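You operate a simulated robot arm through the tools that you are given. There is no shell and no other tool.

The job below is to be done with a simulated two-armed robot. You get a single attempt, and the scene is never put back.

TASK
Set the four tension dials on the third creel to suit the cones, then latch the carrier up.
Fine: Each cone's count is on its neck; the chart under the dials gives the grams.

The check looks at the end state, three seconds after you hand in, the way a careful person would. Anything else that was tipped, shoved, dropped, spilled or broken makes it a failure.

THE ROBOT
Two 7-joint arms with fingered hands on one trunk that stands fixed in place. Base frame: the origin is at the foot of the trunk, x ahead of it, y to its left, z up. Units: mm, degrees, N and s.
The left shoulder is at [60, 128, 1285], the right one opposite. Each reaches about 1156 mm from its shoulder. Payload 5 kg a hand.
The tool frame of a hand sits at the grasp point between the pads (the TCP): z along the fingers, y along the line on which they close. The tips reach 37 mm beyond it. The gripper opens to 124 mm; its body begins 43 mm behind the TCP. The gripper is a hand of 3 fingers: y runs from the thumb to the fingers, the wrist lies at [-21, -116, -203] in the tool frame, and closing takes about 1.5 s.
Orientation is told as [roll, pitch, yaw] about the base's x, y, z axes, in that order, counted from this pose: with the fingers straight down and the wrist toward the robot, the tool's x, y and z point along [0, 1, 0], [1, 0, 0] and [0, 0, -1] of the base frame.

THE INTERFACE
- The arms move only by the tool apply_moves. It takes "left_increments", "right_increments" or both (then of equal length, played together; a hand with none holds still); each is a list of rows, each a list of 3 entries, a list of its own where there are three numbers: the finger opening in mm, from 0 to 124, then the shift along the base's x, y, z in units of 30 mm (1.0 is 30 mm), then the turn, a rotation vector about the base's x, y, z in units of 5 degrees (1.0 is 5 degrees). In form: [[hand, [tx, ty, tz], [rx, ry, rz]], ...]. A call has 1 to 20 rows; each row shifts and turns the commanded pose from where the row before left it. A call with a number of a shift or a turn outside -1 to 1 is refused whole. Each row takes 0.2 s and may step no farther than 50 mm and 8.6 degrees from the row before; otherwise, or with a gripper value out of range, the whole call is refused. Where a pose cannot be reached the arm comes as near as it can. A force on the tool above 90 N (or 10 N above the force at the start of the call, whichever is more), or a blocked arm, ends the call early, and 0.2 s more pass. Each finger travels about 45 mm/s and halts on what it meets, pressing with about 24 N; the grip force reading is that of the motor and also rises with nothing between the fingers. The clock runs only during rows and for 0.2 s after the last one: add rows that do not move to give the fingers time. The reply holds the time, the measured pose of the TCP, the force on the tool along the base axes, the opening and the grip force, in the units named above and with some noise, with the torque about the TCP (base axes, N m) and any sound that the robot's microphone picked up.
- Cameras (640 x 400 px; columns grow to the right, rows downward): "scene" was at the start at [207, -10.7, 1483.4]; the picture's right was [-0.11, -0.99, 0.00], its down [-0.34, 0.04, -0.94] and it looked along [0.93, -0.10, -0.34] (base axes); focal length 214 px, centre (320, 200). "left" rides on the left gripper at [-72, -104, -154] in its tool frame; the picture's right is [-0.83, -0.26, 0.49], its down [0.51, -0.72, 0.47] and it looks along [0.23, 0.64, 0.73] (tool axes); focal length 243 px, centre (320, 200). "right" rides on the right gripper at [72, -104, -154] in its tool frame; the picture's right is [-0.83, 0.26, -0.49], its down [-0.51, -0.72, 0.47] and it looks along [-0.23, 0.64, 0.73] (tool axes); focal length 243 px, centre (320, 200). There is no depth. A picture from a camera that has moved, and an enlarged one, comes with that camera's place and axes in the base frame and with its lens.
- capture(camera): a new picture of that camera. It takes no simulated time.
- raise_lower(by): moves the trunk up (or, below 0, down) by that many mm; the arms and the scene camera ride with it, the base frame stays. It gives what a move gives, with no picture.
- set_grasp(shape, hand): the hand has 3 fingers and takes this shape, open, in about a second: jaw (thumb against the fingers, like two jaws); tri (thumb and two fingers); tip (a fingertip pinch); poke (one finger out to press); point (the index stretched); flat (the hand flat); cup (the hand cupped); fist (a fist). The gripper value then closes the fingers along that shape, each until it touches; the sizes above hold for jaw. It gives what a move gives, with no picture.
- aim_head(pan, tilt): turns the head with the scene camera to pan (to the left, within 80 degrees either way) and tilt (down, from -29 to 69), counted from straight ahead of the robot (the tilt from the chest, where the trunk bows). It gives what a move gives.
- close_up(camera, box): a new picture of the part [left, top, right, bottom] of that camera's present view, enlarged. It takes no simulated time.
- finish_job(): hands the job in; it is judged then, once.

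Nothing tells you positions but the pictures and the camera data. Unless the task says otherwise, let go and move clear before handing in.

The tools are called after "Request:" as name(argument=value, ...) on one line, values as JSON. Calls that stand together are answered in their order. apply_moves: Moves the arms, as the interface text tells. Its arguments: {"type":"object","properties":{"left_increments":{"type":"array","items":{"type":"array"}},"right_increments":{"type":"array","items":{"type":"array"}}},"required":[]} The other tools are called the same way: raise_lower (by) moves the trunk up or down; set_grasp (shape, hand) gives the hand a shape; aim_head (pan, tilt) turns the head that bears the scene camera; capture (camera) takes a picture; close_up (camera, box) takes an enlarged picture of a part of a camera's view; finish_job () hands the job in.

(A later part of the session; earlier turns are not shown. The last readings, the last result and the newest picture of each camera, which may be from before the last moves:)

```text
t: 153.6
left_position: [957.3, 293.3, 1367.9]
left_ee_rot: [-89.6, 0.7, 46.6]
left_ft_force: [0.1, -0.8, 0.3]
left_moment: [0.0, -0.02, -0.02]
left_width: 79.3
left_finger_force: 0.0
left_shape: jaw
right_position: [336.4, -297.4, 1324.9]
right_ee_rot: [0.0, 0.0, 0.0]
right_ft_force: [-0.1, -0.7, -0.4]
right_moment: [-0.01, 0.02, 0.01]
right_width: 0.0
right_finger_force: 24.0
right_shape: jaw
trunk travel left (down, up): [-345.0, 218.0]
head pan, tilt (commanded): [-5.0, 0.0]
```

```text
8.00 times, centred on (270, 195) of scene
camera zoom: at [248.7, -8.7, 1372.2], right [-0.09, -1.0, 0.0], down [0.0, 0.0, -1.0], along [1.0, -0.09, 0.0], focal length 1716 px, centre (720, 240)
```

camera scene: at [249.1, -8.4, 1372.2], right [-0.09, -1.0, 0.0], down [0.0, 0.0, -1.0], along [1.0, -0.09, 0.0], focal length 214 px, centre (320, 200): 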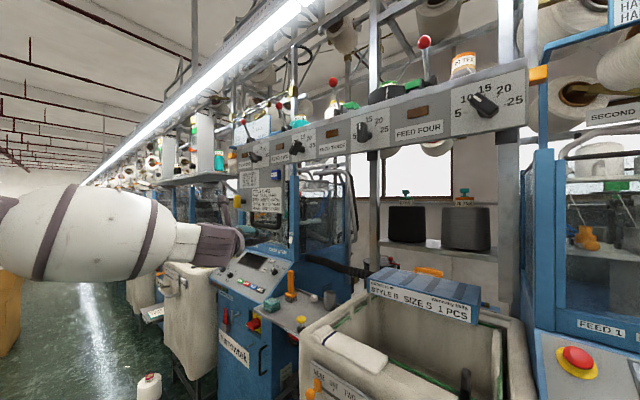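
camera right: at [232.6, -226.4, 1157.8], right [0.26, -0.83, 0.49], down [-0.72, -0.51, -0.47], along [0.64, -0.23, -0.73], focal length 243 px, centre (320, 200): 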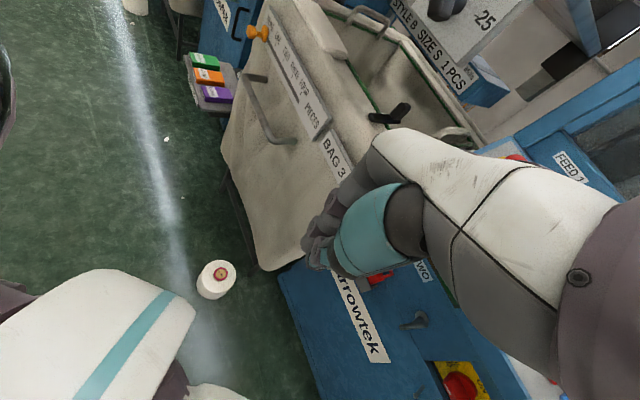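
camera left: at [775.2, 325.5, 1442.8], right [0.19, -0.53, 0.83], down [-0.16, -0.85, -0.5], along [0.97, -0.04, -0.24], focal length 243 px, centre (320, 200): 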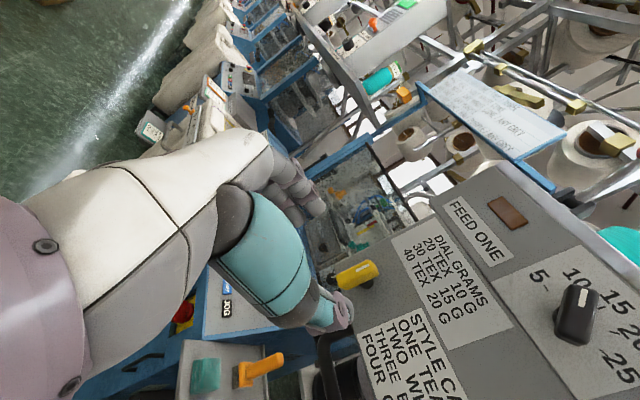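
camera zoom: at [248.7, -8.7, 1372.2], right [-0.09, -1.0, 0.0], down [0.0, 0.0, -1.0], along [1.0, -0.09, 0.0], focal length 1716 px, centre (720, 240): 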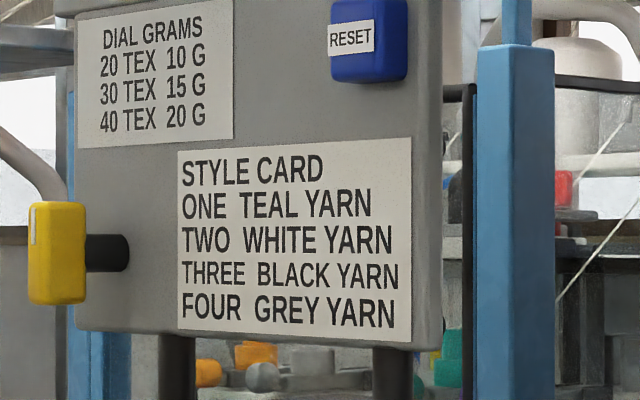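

I move in and grip the yellow handle.

Request:
apply_moves(left_increments=[[80, [0.553, -0.5225, -0.016], [0, 0, 0]], [80, [0.553, -0.5225, -0.016], [0, 0, 0]], [80, [0.553, -0.5225, -0.016], [0, 0, 0]], [80, [0.553, -0.5225, -0.016], [0, 0, 0]], [80, [0, 0, 0], [0, 0, 0]]])

Request:
apply_moves(left_increments=[[50, [0, 0, 0], [0, 0, 0]], [30, [0, 0, 0], [0, 0, 0]], [15, [0, 0, 0], [0, 0, 0]], [5, [0, 0, 0], [0, 0, 0]], [3, [0, 0, 0], [0, 0, 0]], [3, [0, 0, 0], [0, 0, 0]]])

Request:
close_up(camera="left", box=[220, 150, 420, 380])

Request:
close_up(camera="scene", box=[220, 150, 320, 230])

```text
t: 154.8
left_position: [1022.6, 233.4, 1366.1]
left_ee_rot: [-89.6, 0.6, 46.5]
left_ft_force: [0.3, -0.5, -0.3]
left_moment: [-0.02, 0.02, 0.01]
left_width: 79.5
left_finger_force: 0.1
left_shape: jaw
right_position: [334.7, -296.3, 1323.5]
right_ee_rot: [0.0, 0.0, 0.0]
right_ft_force: [-0.9, 0.6, 0.1]
right_moment: [0.0, -0.01, 0.0]
right_width: 0.0
right_finger_force: 24.0
right_shape: jaw
trunk travel left (down, up): [-345.0, 218.0]
head pan, tilt (commanded): [-5.0, 0.0]
```

```text
t: 156.2
left_position: [1022.6, 230.2, 1365.6]
left_ee_rot: [-89.5, 0.7, 46.6]
left_ft_force: [0.5, -1.3, 0.7]
left_moment: [0.02, -0.04, -0.02]
left_width: 12.0
left_finger_force: 24.2
left_shape: jaw
right_position: [336.5, -296.3, 1324.4]
right_ee_rot: [0.0, 0.0, 0.0]
right_ft_force: [0.1, -0.3, -0.6]
right_moment: [0.0, 0.01, 0.01]
right_width: 0.0
right_finger_force: 23.4
right_shape: jaw
trunk travel left (down, up): [-345.0, 218.0]
head pan, tilt (commanded): [-5.0, 0.0]
```

```text
1.74 times, centred on (320, 265) of left
camera zoom: at [841.6, 263.0, 1440.4], right [0.19, -0.53, 0.83], down [-0.16, -0.85, -0.5], along [0.97, -0.04, -0.25], focal length 422 px, centre (320, 87)
```

zoom: 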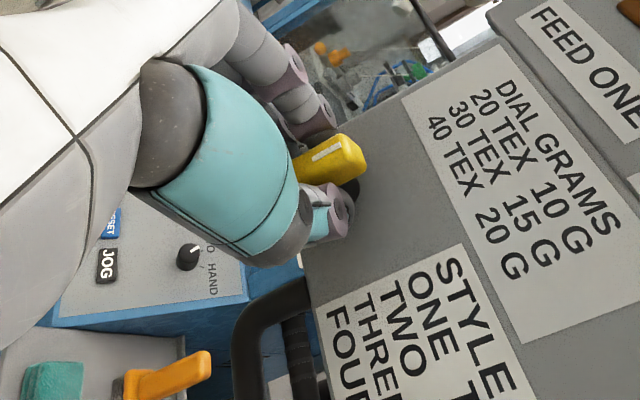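

```text
5.00 times, centred on (270, 190) of scene
camera zoom: at [248.8, -8.7, 1372.2], right [-0.09, -1.0, 0.0], down [0.0, 0.0, -1.0], along [1.0, -0.09, 0.0], focal length 1072 px, centre (570, 250)
```

zoom: 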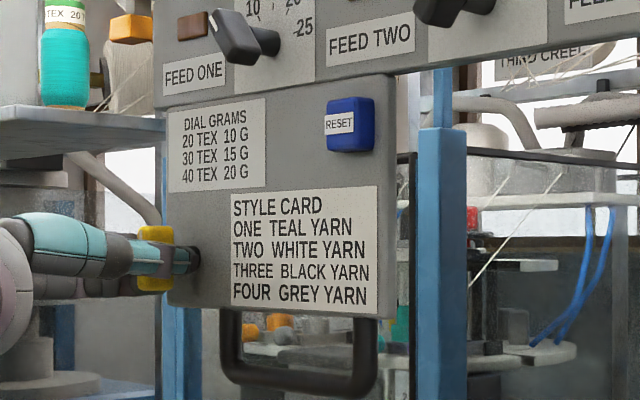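

Gripped (12 mm, 24 N). I try a small counter-clockwise turn first and watch whether it follows.

Request:
apply_moves(left_increments=[[3, [0, 0, 0], [-0.719, 0.695, 0]], [3, [0, 0, 0], [-0.719, 0.695, 0]], [3, [0, 0, 0], [-0.36, 0.348, 0]], [3, [0, 0, 0], [0, 0, 0]]])

Request:
close_up(camera="left", box=[220, 150, 420, 380])

Request:
close_up(camera="scene", box=[220, 150, 320, 230])

```text
t: 157.2
left_position: [1023.3, 232.1, 1367.7]
left_ee_rot: [-89.6, 13.2, 46.7]
left_ft_force: [6.2, -1.5, 7.9]
left_moment: [0.15, -0.32, 0.1]
left_width: 12.3
left_finger_force: 24.4
left_shape: jaw
right_position: [335.5, -297.9, 1324.0]
right_ee_rot: [0.0, 0.0, 0.0]
right_ft_force: [-0.6, -0.2, -0.6]
right_moment: [-0.02, 0.02, 0.0]
right_width: 0.0
right_finger_force: 23.7
right_shape: jaw
trunk travel left (down, up): [-345.0, 218.0]
head pan, tilt (commanded): [-5.0, 0.0]
```

```text
1.74 times, centred on (320, 265) of left
camera zoom: at [854.4, 276.8, 1462.2], right [0.32, -0.39, 0.86], down [-0.22, -0.92, -0.33], along [0.92, -0.09, -0.38], focal length 422 px, centre (320, 87)
```

zoom: 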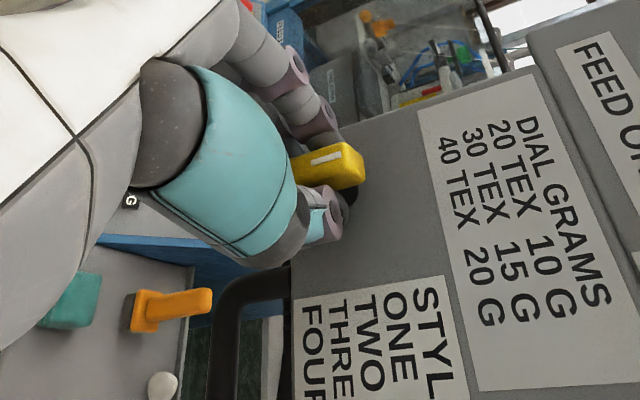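

```text
5.00 times, centred on (270, 190) of scene
camera zoom: at [248.7, -8.9, 1372.3], right [-0.09, -1.0, 0.0], down [0.0, 0.0, -1.0], along [1.0, -0.09, 0.0], focal length 1072 px, centre (570, 250)
```

zoom: 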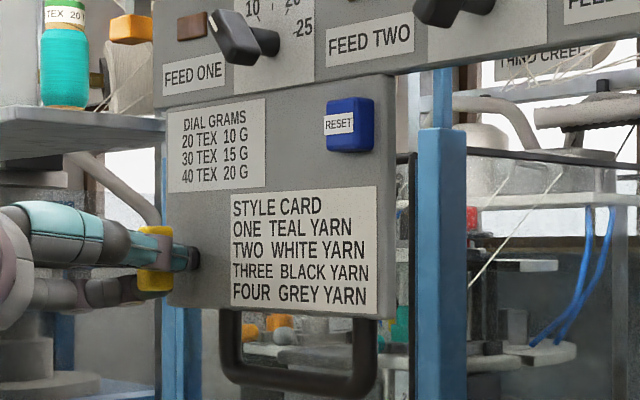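

The handle resists counter-clockwise and stays upright. I turn back and try a few degrees clockwise.

Request:
apply_moves(left_increments=[[3, [0, 0, 0], [0.719, -0.695, 0]], [3, [0, 0, 0], [0.719, -0.695, 0]], [3, [0, 0, 0], [0.36, -0.348, 0]], [3, [0, 0, 0], [0.719, -0.695, 0]], [3, [0, 0, 0], [0.719, -0.695, 0]], [3, [0, 0, 0], [0, 0, 0]]])

Request:
close_up(camera="left", box=[220, 150, 420, 380])

Request:
close_up(camera="scene", box=[220, 150, 320, 230])

```text
t: 158.6
left_position: [1023.8, 232.2, 1367.3]
left_ee_rot: [-89.7, -9.4, 46.6]
left_ft_force: [-1.7, -0.1, 3.8]
left_moment: [-0.05, -0.06, -0.07]
left_width: 11.5
left_finger_force: 24.3
left_shape: jaw
right_position: [336.0, -299.4, 1324.8]
right_ee_rot: [0.1, 0.1, 0.0]
right_ft_force: [-0.2, -0.4, -0.5]
right_moment: [0.0, 0.07, 0.02]
right_width: 0.0
right_finger_force: 23.8
right_shape: jaw
trunk travel left (down, up): [-345.0, 218.0]
head pan, tilt (commanded): [-5.0, 0.0]
```

```text
1.74 times, centred on (320, 265) of left
camera zoom: at [833.0, 254.4, 1421.3], right [0.09, -0.63, 0.77], down [-0.09, -0.78, -0.62], along [0.99, -0.01, -0.13], focal length 422 px, centre (320, 87)
```

zoom: 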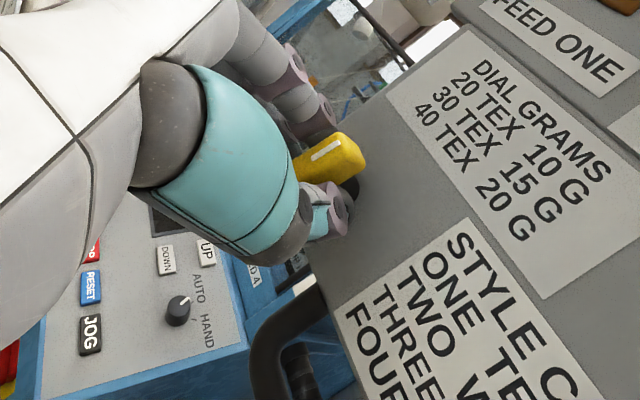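

```text
5.00 times, centred on (270, 190) of scene
camera zoom: at [248.5, -9.9, 1372.3], right [-0.09, -1.0, 0.0], down [0.0, 0.0, -1.0], along [1.0, -0.09, 0.0], focal length 1072 px, centre (570, 250)
```

zoom: 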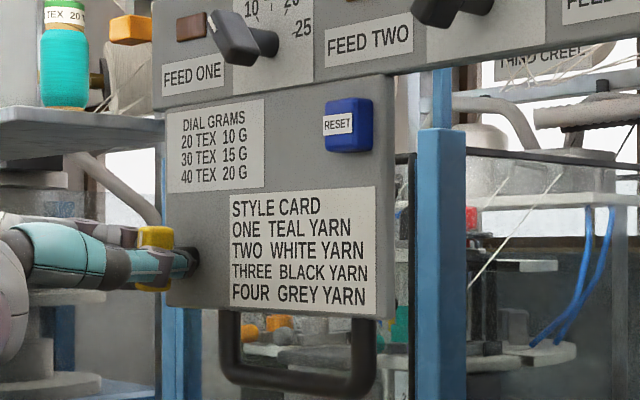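

Clockwise it follows freely. I carry on turning clockwise as far as the wrist allows.

Request:
apply_moves(left_increments=[[3, [0, 0, 0], [0.719, -0.695, 0]], [3, [0, 0, 0], [0.719, -0.695, 0]], [3, [0, 0, 0], [0.719, -0.695, 0]], [3, [0, 0, 0], [0.719, -0.695, 0]], [3, [0, 0, 0], [0, 0, 0]]])

Request:
close_up(camera="left", box=[220, 150, 420, 380])

Request:
close_up(camera="scene", box=[220, 150, 320, 230])

```text
t: 159.8
left_position: [1030.9, 242.8, 1400.0]
left_ee_rot: [-89.0, -29.2, 45.4]
left_ft_force: [-21.2, -20.6, -15.1]
left_moment: [0.15, 0.44, -0.81]
left_width: 10.9
left_finger_force: 24.1
left_shape: jaw
left hand out of reach, approached as far as the arm can: row 2, 3, 4
right_position: [332.6, -301.5, 1323.1]
right_ee_rot: [0.2, -0.1, 0.0]
right_ft_force: [-0.1, 0.0, -0.3]
right_moment: [-0.02, -0.02, -0.03]
right_width: 0.0
right_finger_force: 24.1
right_shape: jaw
trunk travel left (down, up): [-345.0, 218.0]
head pan, tilt (commanded): [-5.0, 0.0]
```

```text
1.74 times, centred on (320, 265) of left
camera zoom: at [833.0, 259.2, 1415.1], right [-0.08, -0.8, 0.59], down [0.07, -0.59, -0.8], along [0.99, -0.03, 0.1], focal length 422 px, centre (320, 87)
```

zoom: 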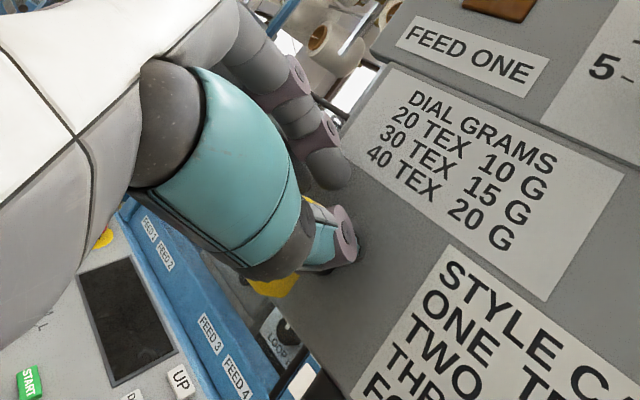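

```text
5.00 times, centred on (270, 190) of scene
camera zoom: at [246.1, -12.1, 1372.8], right [-0.09, -1.0, 0.0], down [0.0, 0.0, -1.0], along [1.0, -0.09, 0.0], focal length 1072 px, centre (570, 250)
```

zoom: 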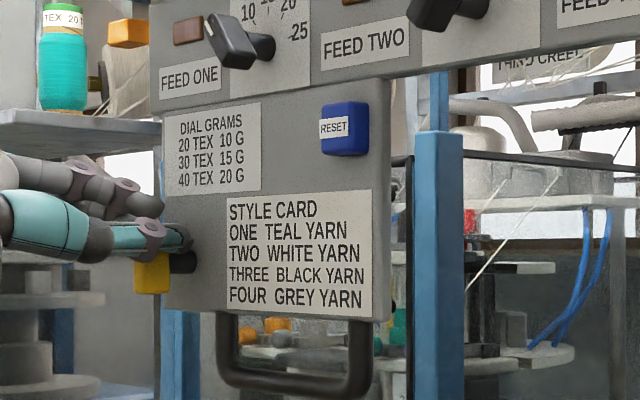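

The wrist hit its limit and the hand rode up off the handle. I open and back straight out to look.

Request:
apply_moves(left_increments=[[25, [0, 0, 0], [0, 0, 0]], [45, [0, 0, 0], [0, 0, 0]], [50, [-0.2, 0.19, 0], [0, 0, 0]], [50, [-0.5, 0.48, 0], [0, 0, 0]], [50, [-0.7, 0.68, 0], [0, 0, 0]], [50, [-0.7, 0.68, 0], [0, 0, 0]], [50, [-0.7, 0.68, 0], [0, 0, 0]]])

Request:
close_up(camera="scene", box=[220, 150, 320, 230])

Request:
capture(camera="left")

Request:
capture(camera="scene")

```text
t: 161.4
left_position: [951.5, 335.2, 1401.6]
left_ee_rot: [-90.0, -29.2, 46.6]
left_ft_force: [-0.1, 0.6, 0.1]
left_moment: [-0.02, -0.01, -0.02]
left_width: 49.7
left_finger_force: 0.0
left_shape: jaw
left hand out of reach, approached as far as the arm can: row 3
right_position: [334.8, -295.2, 1324.7]
right_ee_rot: [0.0, -0.1, 0.0]
right_ft_force: [-0.3, 0.4, -0.3]
right_moment: [-0.04, 0.02, 0.0]
right_width: 0.0
right_finger_force: 23.8
right_shape: jaw
trunk travel left (down, up): [-345.0, 218.0]
head pan, tilt (commanded): [-5.0, 0.0]
```

```text
5.00 times, centred on (270, 190) of scene
camera zoom: at [247.4, -7.1, 1372.5], right [-0.09, -1.0, 0.0], down [0.0, 0.0, -1.0], along [1.0, -0.09, 0.0], focal length 1072 px, centre (570, 250)
```

zoom: 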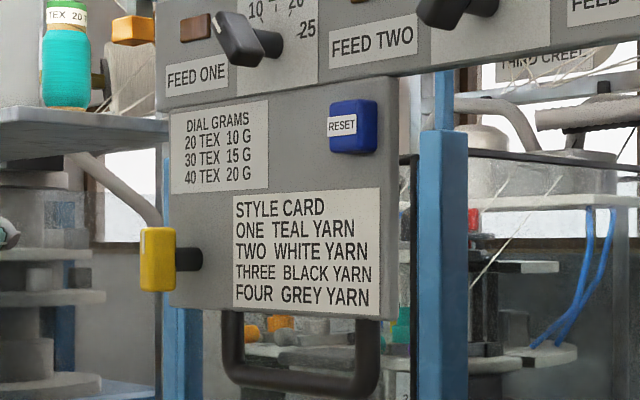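

```text
taken
camera left: at [752.6, 347.7, 1413.8], right [-0.08, -0.8, 0.6], down [0.08, -0.6, -0.79], along [0.99, -0.01, 0.11], focal length 243 px, centre (320, 200)
```

left: 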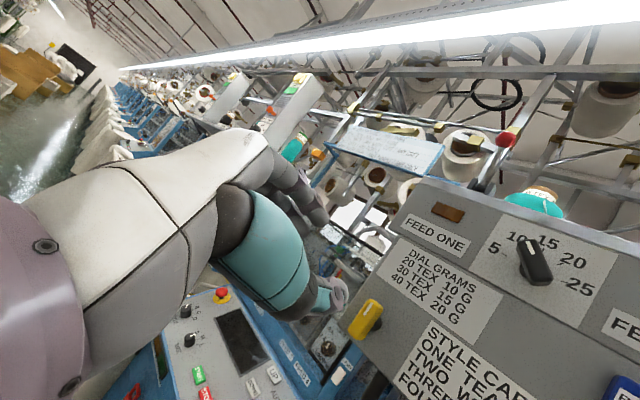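

```text
taken
camera scene: at [247.4, -7.1, 1372.5], right [-0.09, -1.0, 0.0], down [0.0, 0.0, -1.0], along [1.0, -0.09, 0.0], focal length 214 px, centre (320, 200)
```

scene: 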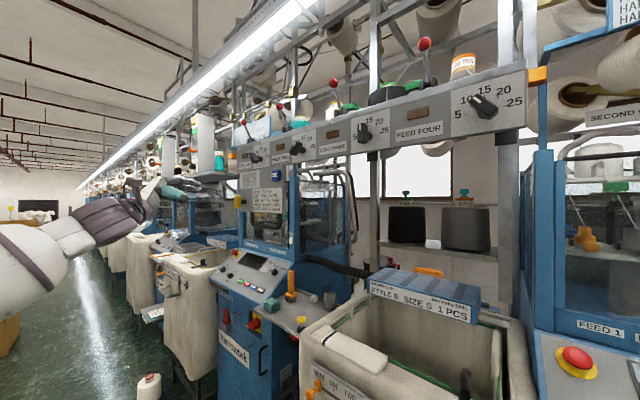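

The carrier is still at the top and the handle is back near upright. Since a gripped clockwise turn is out of range, I will push the handle's top end to the right with the stretched index finger; first a closer look at the handle now.

Request:
close_up(camera="left", box=[330, 280, 410, 350])

Request:
close_up(camera="scene", box=[235, 180, 275, 215])

```text
5.71 times, centred on (370, 315) of left
camera zoom: at [752.6, 347.7, 1413.8], right [-0.08, -0.8, 0.6], down [0.08, -0.6, -0.79], along [0.99, -0.01, 0.11], focal length 1386 px, centre (34, -457)
```

zoom: 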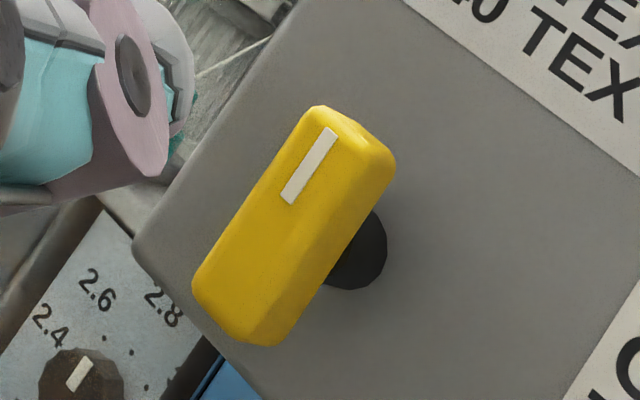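

```text
11.43 times, centred on (255, 198) of scene
camera zoom: at [247.4, -7.1, 1372.5], right [-0.09, -1.0, 0.0], down [0.0, 0.0, -1.0], along [1.0, -0.09, 0.0], focal length 2451 px, centre (1063, 229)
```

zoom: 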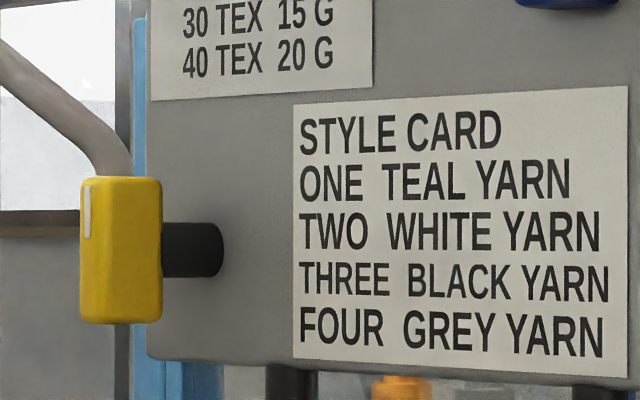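

The handle stands at 0° and is a bar like the dials, about 14 by 40 mm. I set the left hand to "point" and bring the index tip to the left of the handle's top, 30 mm in front.

Request:
set_grasp(hand="left", shape="point")

Request:
apply_moves(left_increments=[[0, [-0.046, -0.66, -0.222], [-0.695, 0.671, 0]], [0, [-0.046, -0.66, -0.222], [-0.695, 0.671, 0]], [0, [-0.046, -0.66, -0.222], [-0.695, 0.671, 0]], [0, [-0.046, -0.66, -0.222], [-0.695, 0.671, 0]], [0, [-0.046, -0.66, -0.222], [-0.695, 0.671, 0]], [0, [-0.046, -0.66, -0.222], [-0.695, 0.671, 0]], [0, [0, 0, 0], [0, 0, 0]]])

Request:
capture(camera="left")

Request:
close_up(camera="scene", box=[200, 150, 320, 240])

```text
t: 162.3
left_position: [953.6, 330.8, 1402.2]
left_ee_rot: [-89.9, -29.1, 46.7]
left_ft_force: [-0.8, -0.4, 0.1]
left_moment: [0.01, 0.03, -0.02]
left_width: 119.0
left_finger_force: 0.1
left_shape: point
right_position: [335.4, -298.5, 1322.7]
right_ee_rot: [-0.1, 0.0, 0.1]
right_ft_force: [-0.5, 0.3, 0.1]
right_moment: [-0.01, -0.02, 0.03]
right_width: 0.1
right_finger_force: 23.6
right_shape: jaw
trunk travel left (down, up): [-345.0, 218.0]
head pan, tilt (commanded): [-5.0, 0.0]
```

```text
t: 163.9
left_position: [944.5, 214.6, 1360.8]
left_ee_rot: [-89.6, -0.2, 46.6]
left_ft_force: [0.6, -0.3, -0.7]
left_moment: [0.01, 0.02, 0.0]
left_width: 119.1
left_finger_force: 0.1
left_shape: point
right_position: [336.4, -296.2, 1325.6]
right_ee_rot: [-0.1, 0.0, 0.0]
right_ft_force: [0.1, -0.1, -0.2]
right_moment: [0.02, -0.01, -0.03]
right_width: 0.0
right_finger_force: 23.8
right_shape: jaw
trunk travel left (down, up): [-345.0, 218.0]
head pan, tilt (commanded): [-5.0, 0.0]
```

```text
taken
camera left: at [760.8, 244.1, 1433.8], right [0.18, -0.53, 0.83], down [-0.15, -0.84, -0.51], along [0.97, -0.03, -0.24], focal length 243 px, centre (320, 200)
```

left: 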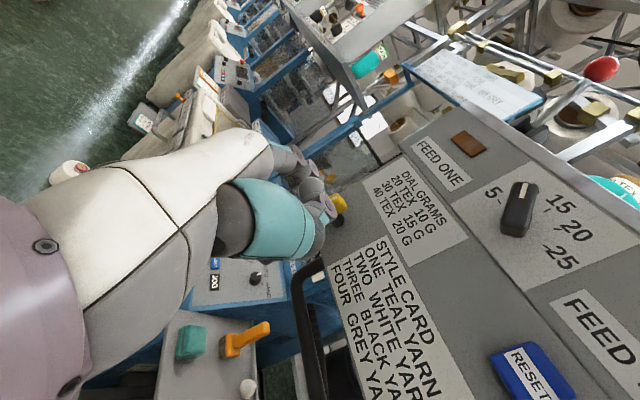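

```text
4.44 times, centred on (260, 195) of scene
camera zoom: at [248.8, -7.7, 1372.2], right [-0.09, -1.0, 0.0], down [0.0, 0.0, -1.0], along [1.0, -0.09, 0.0], focal length 953 px, centre (587, 222)
```

zoom: 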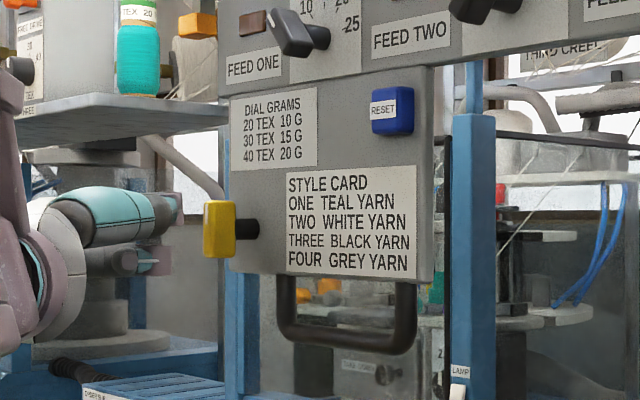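

I zoom in to find the index tip relative to the handle.

Request:
close_up(camera="left", box=[260, 140, 380, 240])

Request:
capture(camera="right")

```text
4.00 times, centred on (320, 190) of left
camera zoom: at [760.8, 244.1, 1433.8], right [0.18, -0.53, 0.83], down [-0.15, -0.84, -0.51], along [0.97, -0.03, -0.24], focal length 970 px, centre (320, 240)
```

zoom: 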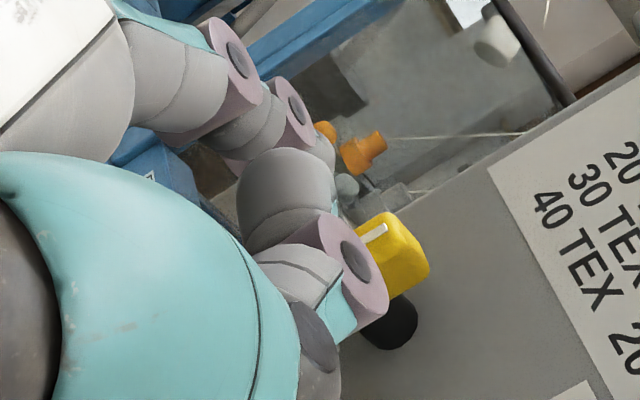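

```text
taken
camera right: at [231.9, -225.7, 1478.1], right [0.26, -0.83, 0.49], down [-0.72, -0.51, -0.47], along [0.64, -0.23, -0.73], focal length 243 px, centre (320, 200)
```

right: 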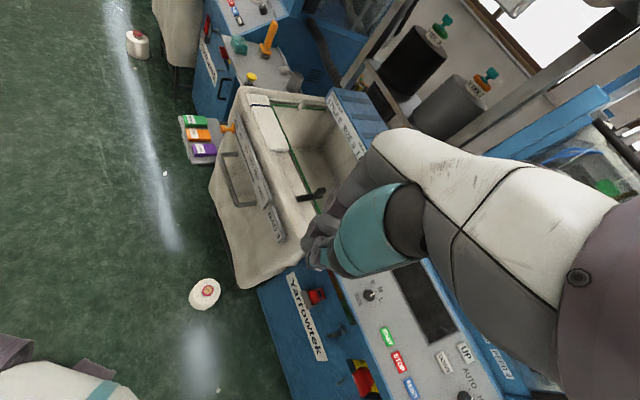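

The index tip is left of and above the handle's centre, about 25 mm in front. I advance it beside the handle's upper half.

Request:
apply_moves(left_increments=[[0, [0.234, -0.19, -0.042], [0, 0, 0]], [0, [0.234, -0.19, -0.042], [0, 0, 0]], [0, [0.234, -0.19, -0.042], [0, 0, 0]], [0, [0.234, -0.19, -0.042], [0, 0, 0]], [0, [0, 0, 0], [0, 0, 0]]])

Request:
close_up(camera="left", box=[260, 140, 400, 250])

Request:
close_up(camera="scene", box=[220, 160, 300, 220])

```text
t: 165.1
left_position: [972.3, 192.0, 1354.2]
left_ee_rot: [-89.6, -0.2, 46.5]
left_ft_force: [1.4, 4.0, -0.3]
left_moment: [-0.06, 0.02, 0.12]
left_width: 0.0
left_finger_force: 0.1
left_shape: point
right_position: [335.9, -296.6, 1323.0]
right_ee_rot: [0.0, 0.0, 0.0]
right_ft_force: [-0.6, 0.6, 0.1]
right_moment: [-0.01, 0.0, -0.01]
right_width: 0.0
right_finger_force: 24.1
right_shape: jaw
trunk travel left (down, up): [-345.0, 218.0]
head pan, tilt (commanded): [-5.0, 0.0]
```

```text
3.64 times, centred on (330, 195) of left
camera zoom: at [789.2, 221.4, 1428.9], right [0.18, -0.53, 0.83], down [-0.15, -0.84, -0.51], along [0.97, -0.04, -0.23], focal length 882 px, centre (284, 218)
```

zoom: 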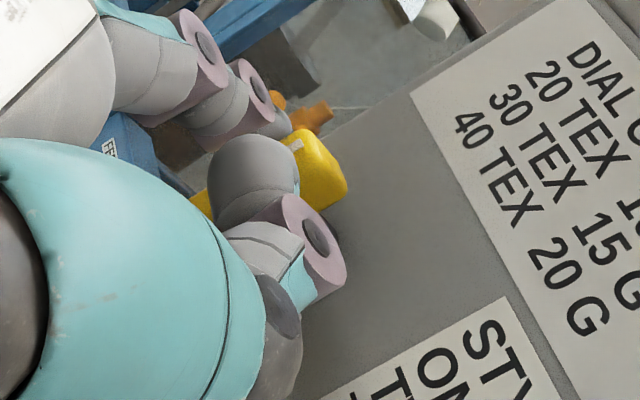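

```text
6.67 times, centred on (260, 190) of scene
camera zoom: at [248.6, -7.4, 1372.3], right [-0.09, -1.0, 0.0], down [0.0, 0.0, -1.0], along [1.0, -0.09, 0.0], focal length 1430 px, centre (720, 267)
```

zoom: 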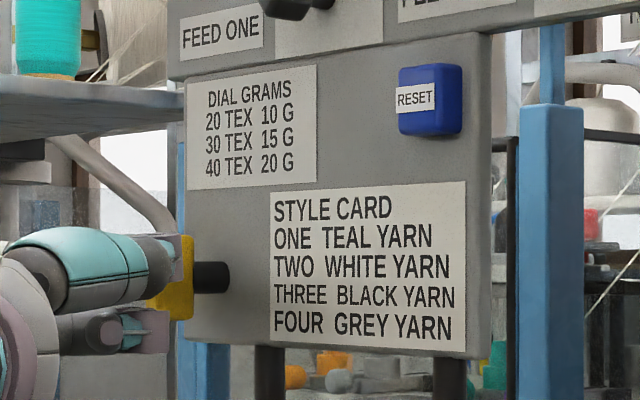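

The index already touches the handle's left side (4 N). I push right in small steps.

Request:
apply_moves(left_increments=[[0, [-0.07, -0.072, 0], [0, 0, 0]], [0, [-0.07, -0.072, 0], [0, 0, 0]], [0, [-0.07, -0.072, -0.03], [0, 0, 0]], [0, [0, 0, 0], [0, 0, 0]]])

Request:
close_up(camera="left", box=[260, 140, 400, 250])

Request:
close_up(camera="scene", box=[220, 160, 300, 220])

```text
t: 166.1
left_position: [965.2, 183.6, 1355.7]
left_ee_rot: [-89.6, -0.4, 46.6]
left_ft_force: [5.7, 3.5, 4.9]
left_moment: [0.16, -0.25, -0.01]
left_width: 0.0
left_finger_force: 0.1
left_shape: point
right_position: [335.9, -296.8, 1325.3]
right_ee_rot: [0.0, 0.0, 0.0]
right_ft_force: [0.6, 0.5, 0.2]
right_moment: [-0.02, -0.02, 0.0]
right_width: 0.0
right_finger_force: 24.0
right_shape: jaw
trunk travel left (down, up): [-345.0, 218.0]
head pan, tilt (commanded): [-5.0, 0.0]
```

```text
3.64 times, centred on (330, 195) of left
camera zoom: at [782.2, 214.1, 1428.7], right [0.18, -0.54, 0.83], down [-0.15, -0.84, -0.51], along [0.97, -0.04, -0.23], focal length 882 px, centre (284, 218)
```

zoom: 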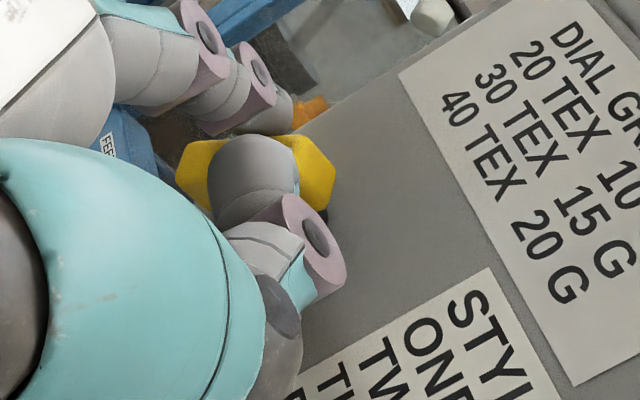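

```text
6.67 times, centred on (260, 190) of scene
camera zoom: at [248.7, -8.0, 1372.3], right [-0.09, -1.0, 0.0], down [0.0, 0.0, -1.0], along [1.0, -0.09, 0.0], focal length 1430 px, centre (720, 267)
```

zoom: 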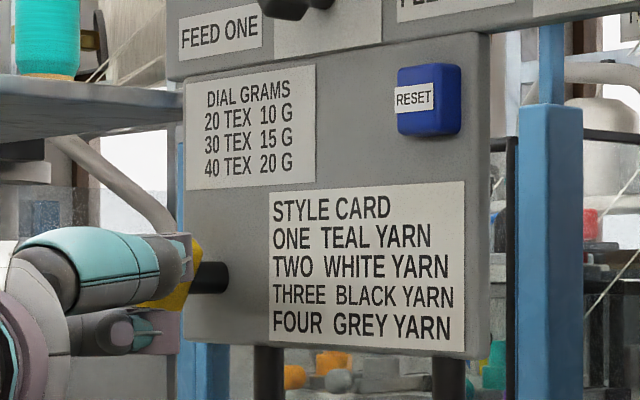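

The handle turns clockwise, now around 40°. I follow the arc right and downward.

Request:
apply_moves(left_increments=[[0, [-0.07, -0.072, -0.1], [0, 0, 0]], [0, [-0.07, -0.072, -0.13], [0, 0, 0]], [0, [-0.05, -0.05, -0.13], [0, 0, 0]], [0, [0, 0, 0], [0, 0, 0]]])

Request:
close_up(camera="left", box=[260, 140, 400, 250])

Request:
close_up(camera="scene", box=[220, 160, 300, 220])

```text
t: 167.1
left_position: [959.9, 180.1, 1343.1]
left_ee_rot: [-89.7, -0.3, 46.7]
left_ft_force: [-0.4, 10.2, 8.1]
left_moment: [0.14, -0.68, 0.81]
left_width: 0.3
left_finger_force: 0.0
left_shape: point
right_position: [334.9, -295.0, 1324.2]
right_ee_rot: [-0.1, -0.2, 0.0]
right_ft_force: [-0.7, -0.6, -0.2]
right_moment: [0.0, -0.04, 0.02]
right_width: 0.1
right_finger_force: 24.0
right_shape: jaw
trunk travel left (down, up): [-345.0, 218.0]
head pan, tilt (commanded): [-5.0, 0.0]
```

```text
3.64 times, centred on (330, 195) of left
camera zoom: at [775.6, 209.8, 1417.3], right [0.18, -0.53, 0.83], down [-0.15, -0.84, -0.51], along [0.97, -0.03, -0.23], focal length 882 px, centre (284, 218)
```

zoom: 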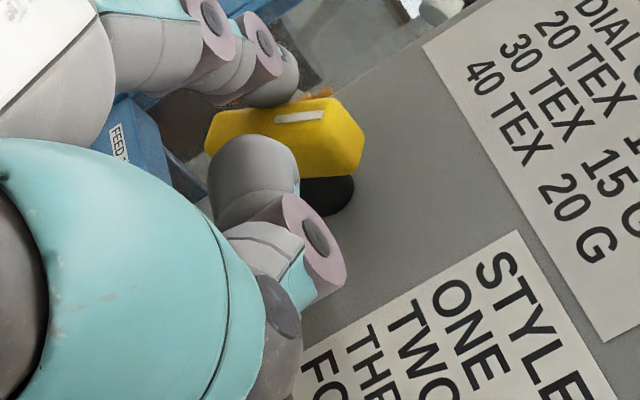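

```text
6.67 times, centred on (260, 190) of scene
camera zoom: at [247.4, -7.0, 1372.5], right [-0.09, -1.0, 0.0], down [0.0, 0.0, -1.0], along [1.0, -0.09, 0.0], focal length 1430 px, centre (720, 267)
```

zoom: 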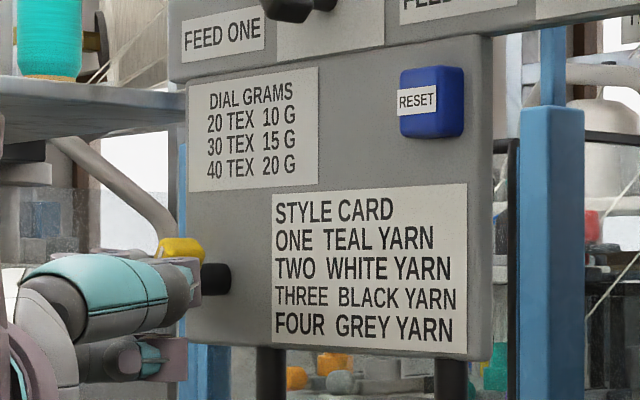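

The finger has slipped near the pivot (handle at about 33°). I lift it to the handle's end and push right along the proper arc.

Request:
apply_moves(left_increments=[[0, [0.03, 0.03, 0.2], [0, 0, 0]], [0, [0.03, 0.03, 0.2], [0, 0, 0]], [0, [0, 0, 0.05], [0, 0, 0]], [0, [-0.08, -0.083, 0], [0, 0, 0]], [0, [-0.08, -0.083, 0], [0, 0, 0]], [0, [-0.08, -0.083, 0], [0, 0, 0]], [0, [0, 0, 0], [0, 0, 0]]])

Request:
close_up(camera="left", box=[260, 140, 400, 250])

Request:
close_up(camera="scene", box=[220, 160, 300, 220])

```text
t: 168.7
left_position: [954.0, 171.5, 1358.0]
left_ee_rot: [-89.6, -0.3, 46.6]
left_ft_force: [3.2, 3.5, 7.2]
left_moment: [0.29, -0.43, 0.04]
left_width: 0.3
left_finger_force: 0.1
left_shape: point
right_position: [335.6, -297.5, 1324.4]
right_ee_rot: [0.0, 0.0, 0.0]
right_ft_force: [-0.1, -0.6, -0.8]
right_moment: [-0.03, -0.03, 0.0]
right_width: 0.1
right_finger_force: 24.1
right_shape: jaw
trunk travel left (down, up): [-345.0, 218.0]
head pan, tilt (commanded): [-5.0, 0.0]
```

```text
3.64 times, centred on (330, 195) of left
camera zoom: at [770.6, 202.1, 1431.2], right [0.18, -0.54, 0.83], down [-0.15, -0.84, -0.51], along [0.97, -0.04, -0.23], focal length 882 px, centre (284, 218)
```

zoom: 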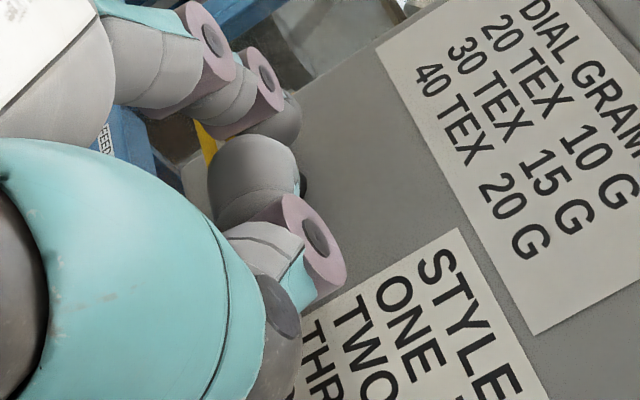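

```text
6.67 times, centred on (260, 190) of scene
camera zoom: at [248.2, -8.2, 1372.3], right [-0.09, -1.0, 0.0], down [0.0, 0.0, -1.0], along [1.0, -0.09, 0.0], focal length 1430 px, centre (720, 267)
```

zoom: 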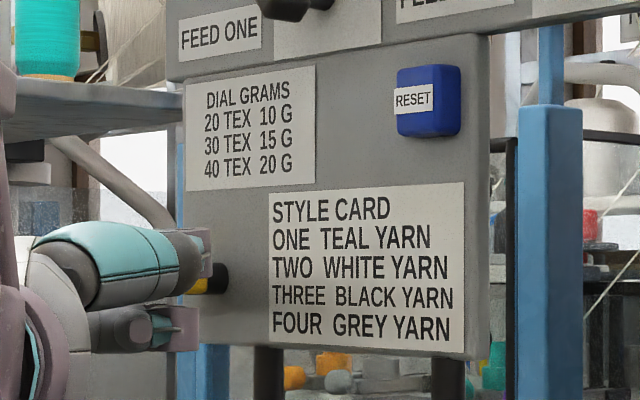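

The reaction force direction suggests the handle is near 57°. I continue the arc: right and a little down.

Request:
apply_moves(left_increments=[[0, [-0.07, -0.072, -0.05], [0, 0, 0]], [0, [-0.07, -0.072, -0.07], [0, 0, 0]], [0, [-0.05, -0.05, -0.1], [0, 0, 0]], [0, [0, 0, 0], [0, 0, 0]]])

Request:
close_up(camera="left", box=[240, 140, 400, 250])

Request:
close_up(camera="scene", box=[220, 160, 300, 220])

```text
t: 169.7
left_position: [947.6, 167.2, 1352.8]
left_ee_rot: [-89.7, -0.2, 46.6]
left_ft_force: [3.1, 1.9, 12.3]
left_moment: [0.53, -0.87, 0.07]
left_width: 0.0
left_finger_force: 0.0
left_shape: point
right_position: [335.5, -296.8, 1325.1]
right_ee_rot: [0.0, -0.1, 0.0]
right_ft_force: [-0.4, -0.3, -0.2]
right_moment: [0.0, -0.03, -0.05]
right_width: 0.0
right_finger_force: 24.0
right_shape: jaw
trunk travel left (down, up): [-345.0, 218.0]
head pan, tilt (commanded): [-5.0, 0.0]
```

```text
3.64 times, centred on (320, 195) of left
camera zoom: at [764.3, 196.5, 1425.2], right [0.18, -0.54, 0.83], down [-0.15, -0.84, -0.51], along [0.97, -0.04, -0.23], focal length 882 px, centre (320, 218)
```

zoom: 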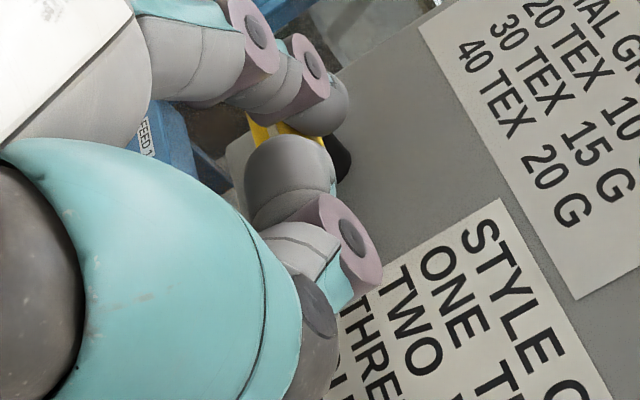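

```text
6.67 times, centred on (260, 190) of scene
camera zoom: at [247.5, -8.2, 1372.5], right [-0.09, -1.0, 0.0], down [0.0, 0.0, -1.0], along [1.0, -0.09, 0.0], focal length 1430 px, centre (720, 267)
```

zoom: 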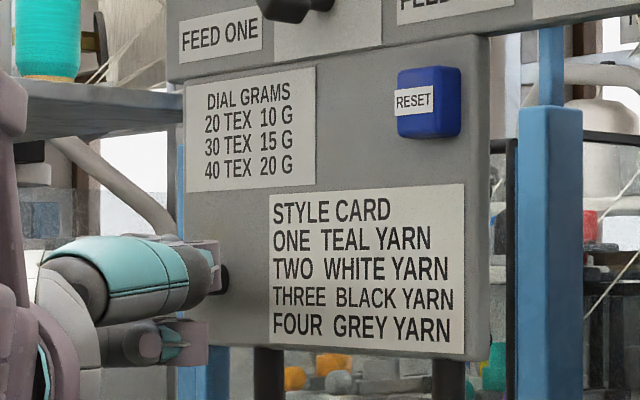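

Reaction now mostly upward (12 N), so the handle is near horizontal or at its stop. I press a little further down.

Request:
apply_moves(left_increments=[[0, [-0.03, -0.03, -0.1], [0, 0, 0]], [0, [-0.02, -0.02, -0.1], [0, 0, 0]], [0, [0, 0, 0], [0, 0, 0]]])

Request:
close_up(camera="left", box=[240, 140, 400, 250])

```text
t: 170.5
left_position: [944.3, 162.6, 1348.8]
left_ee_rot: [-89.6, -0.5, 46.6]
left_ft_force: [4.1, 1.0, 19.3]
left_moment: [0.9, -1.28, -0.08]
left_width: 0.2
left_finger_force: 0.2
left_shape: point
right_position: [334.1, -297.0, 1325.2]
right_ee_rot: [0.0, -0.2, 0.0]
right_ft_force: [0.3, -0.4, 0.1]
right_moment: [0.02, 0.02, 0.0]
right_width: 0.0
right_finger_force: 23.7
right_shape: jaw
trunk travel left (down, up): [-345.0, 218.0]
head pan, tilt (commanded): [-5.0, 0.0]
```

```text
3.64 times, centred on (320, 195) of left
camera zoom: at [762.2, 194.3, 1419.6], right [0.18, -0.54, 0.83], down [-0.15, -0.84, -0.52], along [0.97, -0.04, -0.23], focal length 882 px, centre (320, 218)
```

zoom: 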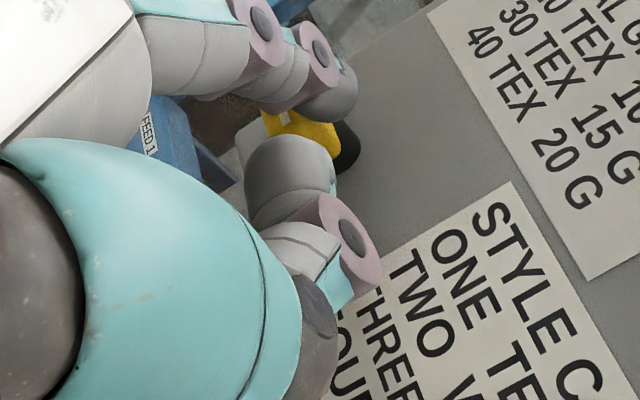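

Force rises to 19 N, so it is at a stop. I withdraw the finger up and out, and look at the handle.

Request:
apply_moves(left_increments=[[0, [0, 0, 0.3], [0, 0, 0]], [0, [0.1, 0.1, 0.3], [0, 0, 0]], [0, [-0.5, 0.48, 0], [0, 0, 0]], [0, [-0.7, 0.68, 0], [0, 0, 0]], [0, [-0.7, 0.68, 0], [0, 0, 0]], [0, [-0.7, 0.68, 0], [0, 0, 0]]])

Request:
capture(camera="left")

Request:
close_up(camera="scene", box=[220, 160, 300, 220])

```text
t: 171.9
left_position: [870.5, 245.1, 1363.7]
left_ee_rot: [-89.7, -0.2, 46.6]
left_ft_force: [-0.6, 1.4, -0.1]
left_moment: [0.0, 0.02, -0.06]
left_width: 0.1
left_finger_force: 0.0
left_shape: point
right_position: [333.5, -296.0, 1325.0]
right_ee_rot: [-0.1, -0.1, 0.0]
right_ft_force: [0.3, 1.2, -0.1]
right_moment: [-0.03, -0.03, -0.04]
right_width: 0.0
right_finger_force: 24.0
right_shape: jaw
trunk travel left (down, up): [-345.0, 218.0]
head pan, tilt (commanded): [-5.0, 0.0]
```

```text
taken
camera left: at [687.5, 275.4, 1436.2], right [0.18, -0.53, 0.83], down [-0.15, -0.84, -0.51], along [0.97, -0.04, -0.23], focal length 243 px, centre (320, 200)
```

left: 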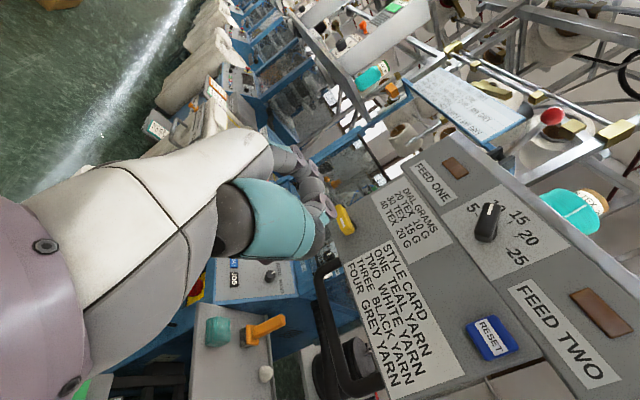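

```text
6.67 times, centred on (260, 190) of scene
camera zoom: at [247.2, -7.0, 1372.6], right [-0.09, -1.0, 0.0], down [0.0, 0.0, -1.0], along [1.0, -0.09, 0.0], focal length 1430 px, centre (720, 267)
```

zoom: 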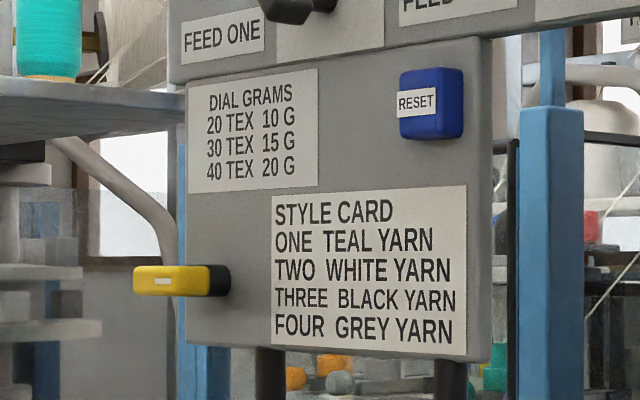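

The handle is now horizontal, turned a quarter clockwise to its stop. I compare the carrier's height with before and look at the handle closely.

Request:
close_up(camera="scene", box=[220, 150, 320, 230])

Request:
close_up(camera="left", box=[310, 180, 390, 250])

Request:
close_up(camera="scene", box=[240, 185, 280, 215])

```text
5.00 times, centred on (270, 190) of scene
camera zoom: at [247.2, -7.0, 1372.6], right [-0.09, -1.0, 0.0], down [0.0, 0.0, -1.0], along [1.0, -0.09, 0.0], focal length 1072 px, centre (570, 250)
```

zoom: 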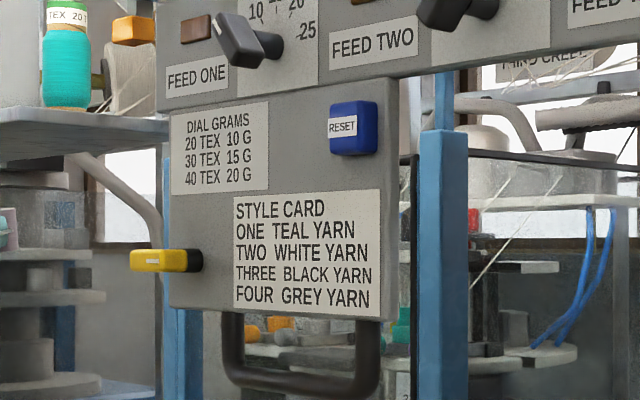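

```text
5.71 times, centred on (350, 215) of left
camera zoom: at [687.5, 275.4, 1436.2], right [0.18, -0.53, 0.83], down [-0.15, -0.84, -0.51], along [0.97, -0.04, -0.23], focal length 1386 px, centre (149, 114)
```

zoom: 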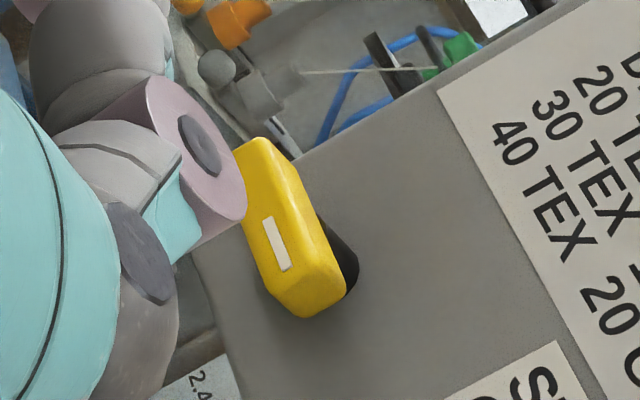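

```text
13.33 times, centred on (260, 200) of scene
camera zoom: at [247.2, -7.0, 1372.6], right [-0.09, -1.0, 0.0], down [0.0, 0.0, -1.0], along [1.0, -0.09, 0.0], focal length 2860 px, centre (1120, 200)
```

zoom: 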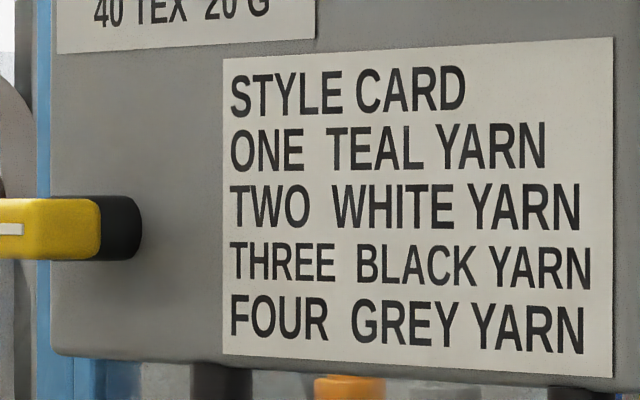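

The handle sits level at its stop and the carrier has not dropped, even under the 19 N push. I move the left hand well clear, then check all four dials again on the raised carrier.

Request:
apply_moves(left_increments=[[0, [-0.8, 0.6, -0.3], [0, 0, 0]], [0, [-0.8, 0.6, -0.3], [0, 0, 0]], [0, [-0.8, 0.6, -0.3], [0, 0, 0]], [0, [-0.8, 0.6, -0.3], [0, 0, 0]], [0, [-0.8, 0.6, -0.3], [0, 0, 0]], [0, [-0.8, 0.6, -0.3], [0, 0, 0]]])

Request:
raise_lower(by=150)

Request:
aim_head(pan=-10, tilt=5)

Request:
capture(camera="scene")

Request:
capture(camera="left")

```text
t: 173.3
left_position: [727.3, 351.6, 1309.0]
left_ee_rot: [-89.6, -0.3, 46.5]
left_ft_force: [-0.5, 0.0, 0.5]
left_moment: [0.04, 0.05, 0.0]
left_width: 0.0
left_finger_force: 0.1
left_shape: point
right_position: [334.2, -296.4, 1326.8]
right_ee_rot: [-0.1, -0.1, -0.1]
right_ft_force: [-0.3, -0.1, 0.0]
right_moment: [-0.02, 0.03, 0.0]
right_width: 0.0
right_finger_force: 24.3
right_shape: jaw
trunk travel left (down, up): [-345.0, 218.0]
head pan, tilt (commanded): [-5.0, 0.0]
```

```text
t: 175.1
left_position: [728.7, 351.7, 1457.5]
left_ee_rot: [-89.4, -0.2, 46.6]
left_ft_force: [-0.7, 0.9, -0.2]
left_moment: [-0.01, -0.06, -0.02]
left_width: 0.0
left_finger_force: 0.0
left_shape: point
right_position: [336.9, -297.8, 1473.7]
right_ee_rot: [0.0, 0.1, 0.0]
right_ft_force: [0.2, -1.0, 1.0]
right_moment: [0.02, 0.02, -0.02]
right_width: 0.0
right_finger_force: 23.6
right_shape: jaw
trunk travel left (down, up): [-495.0, 68.0]
head pan, tilt (commanded): [-5.0, 0.0]
```

```text
t: 175.8
left_position: [728.8, 351.5, 1458.3]
left_ee_rot: [-89.6, -0.1, 46.7]
left_ft_force: [0.9, -0.9, 0.7]
left_moment: [0.02, -0.04, -0.02]
left_width: 0.1
left_finger_force: 0.1
left_shape: point
right_position: [336.2, -298.0, 1473.9]
right_ee_rot: [0.1, 0.0, 0.1]
right_ft_force: [-0.3, 0.6, -0.7]
right_moment: [-0.02, 0.01, 0.04]
right_width: 0.0
right_finger_force: 24.0
right_shape: jaw
trunk travel left (down, up): [-495.0, 68.0]
head pan, tilt (commanded): [-10.0, 5.0]
```

```text
taken
camera scene: at [192.1, -16.4, 1532.8], right [-0.17, -0.98, 0.0], down [-0.09, 0.01, -1.0], along [0.98, -0.17, -0.09], focal length 214 px, centre (320, 200)
```

scene: 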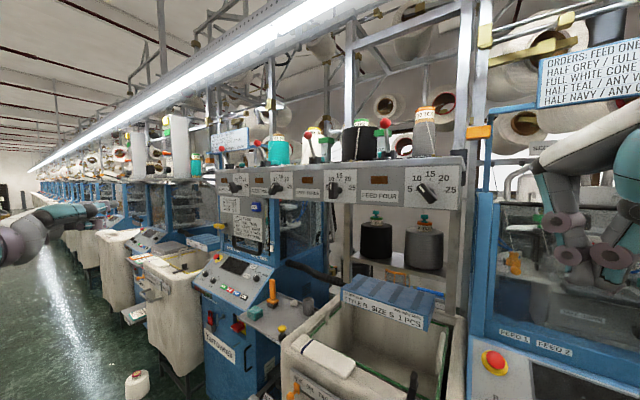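

```text
taken
camera left: at [545.6, 381.5, 1531.7], right [0.18, -0.54, 0.83], down [-0.15, -0.84, -0.51], along [0.97, -0.04, -0.23], focal length 243 px, centre (320, 200)
```

left: 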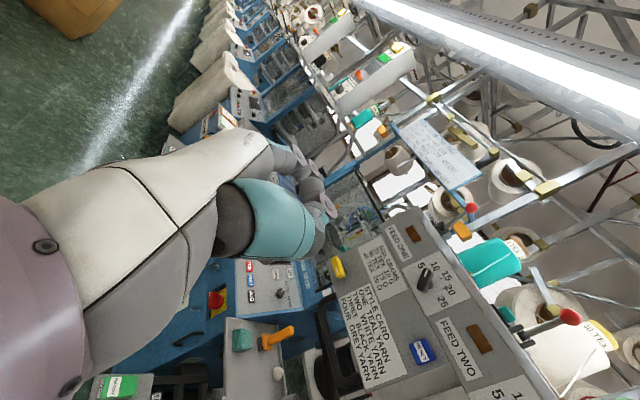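

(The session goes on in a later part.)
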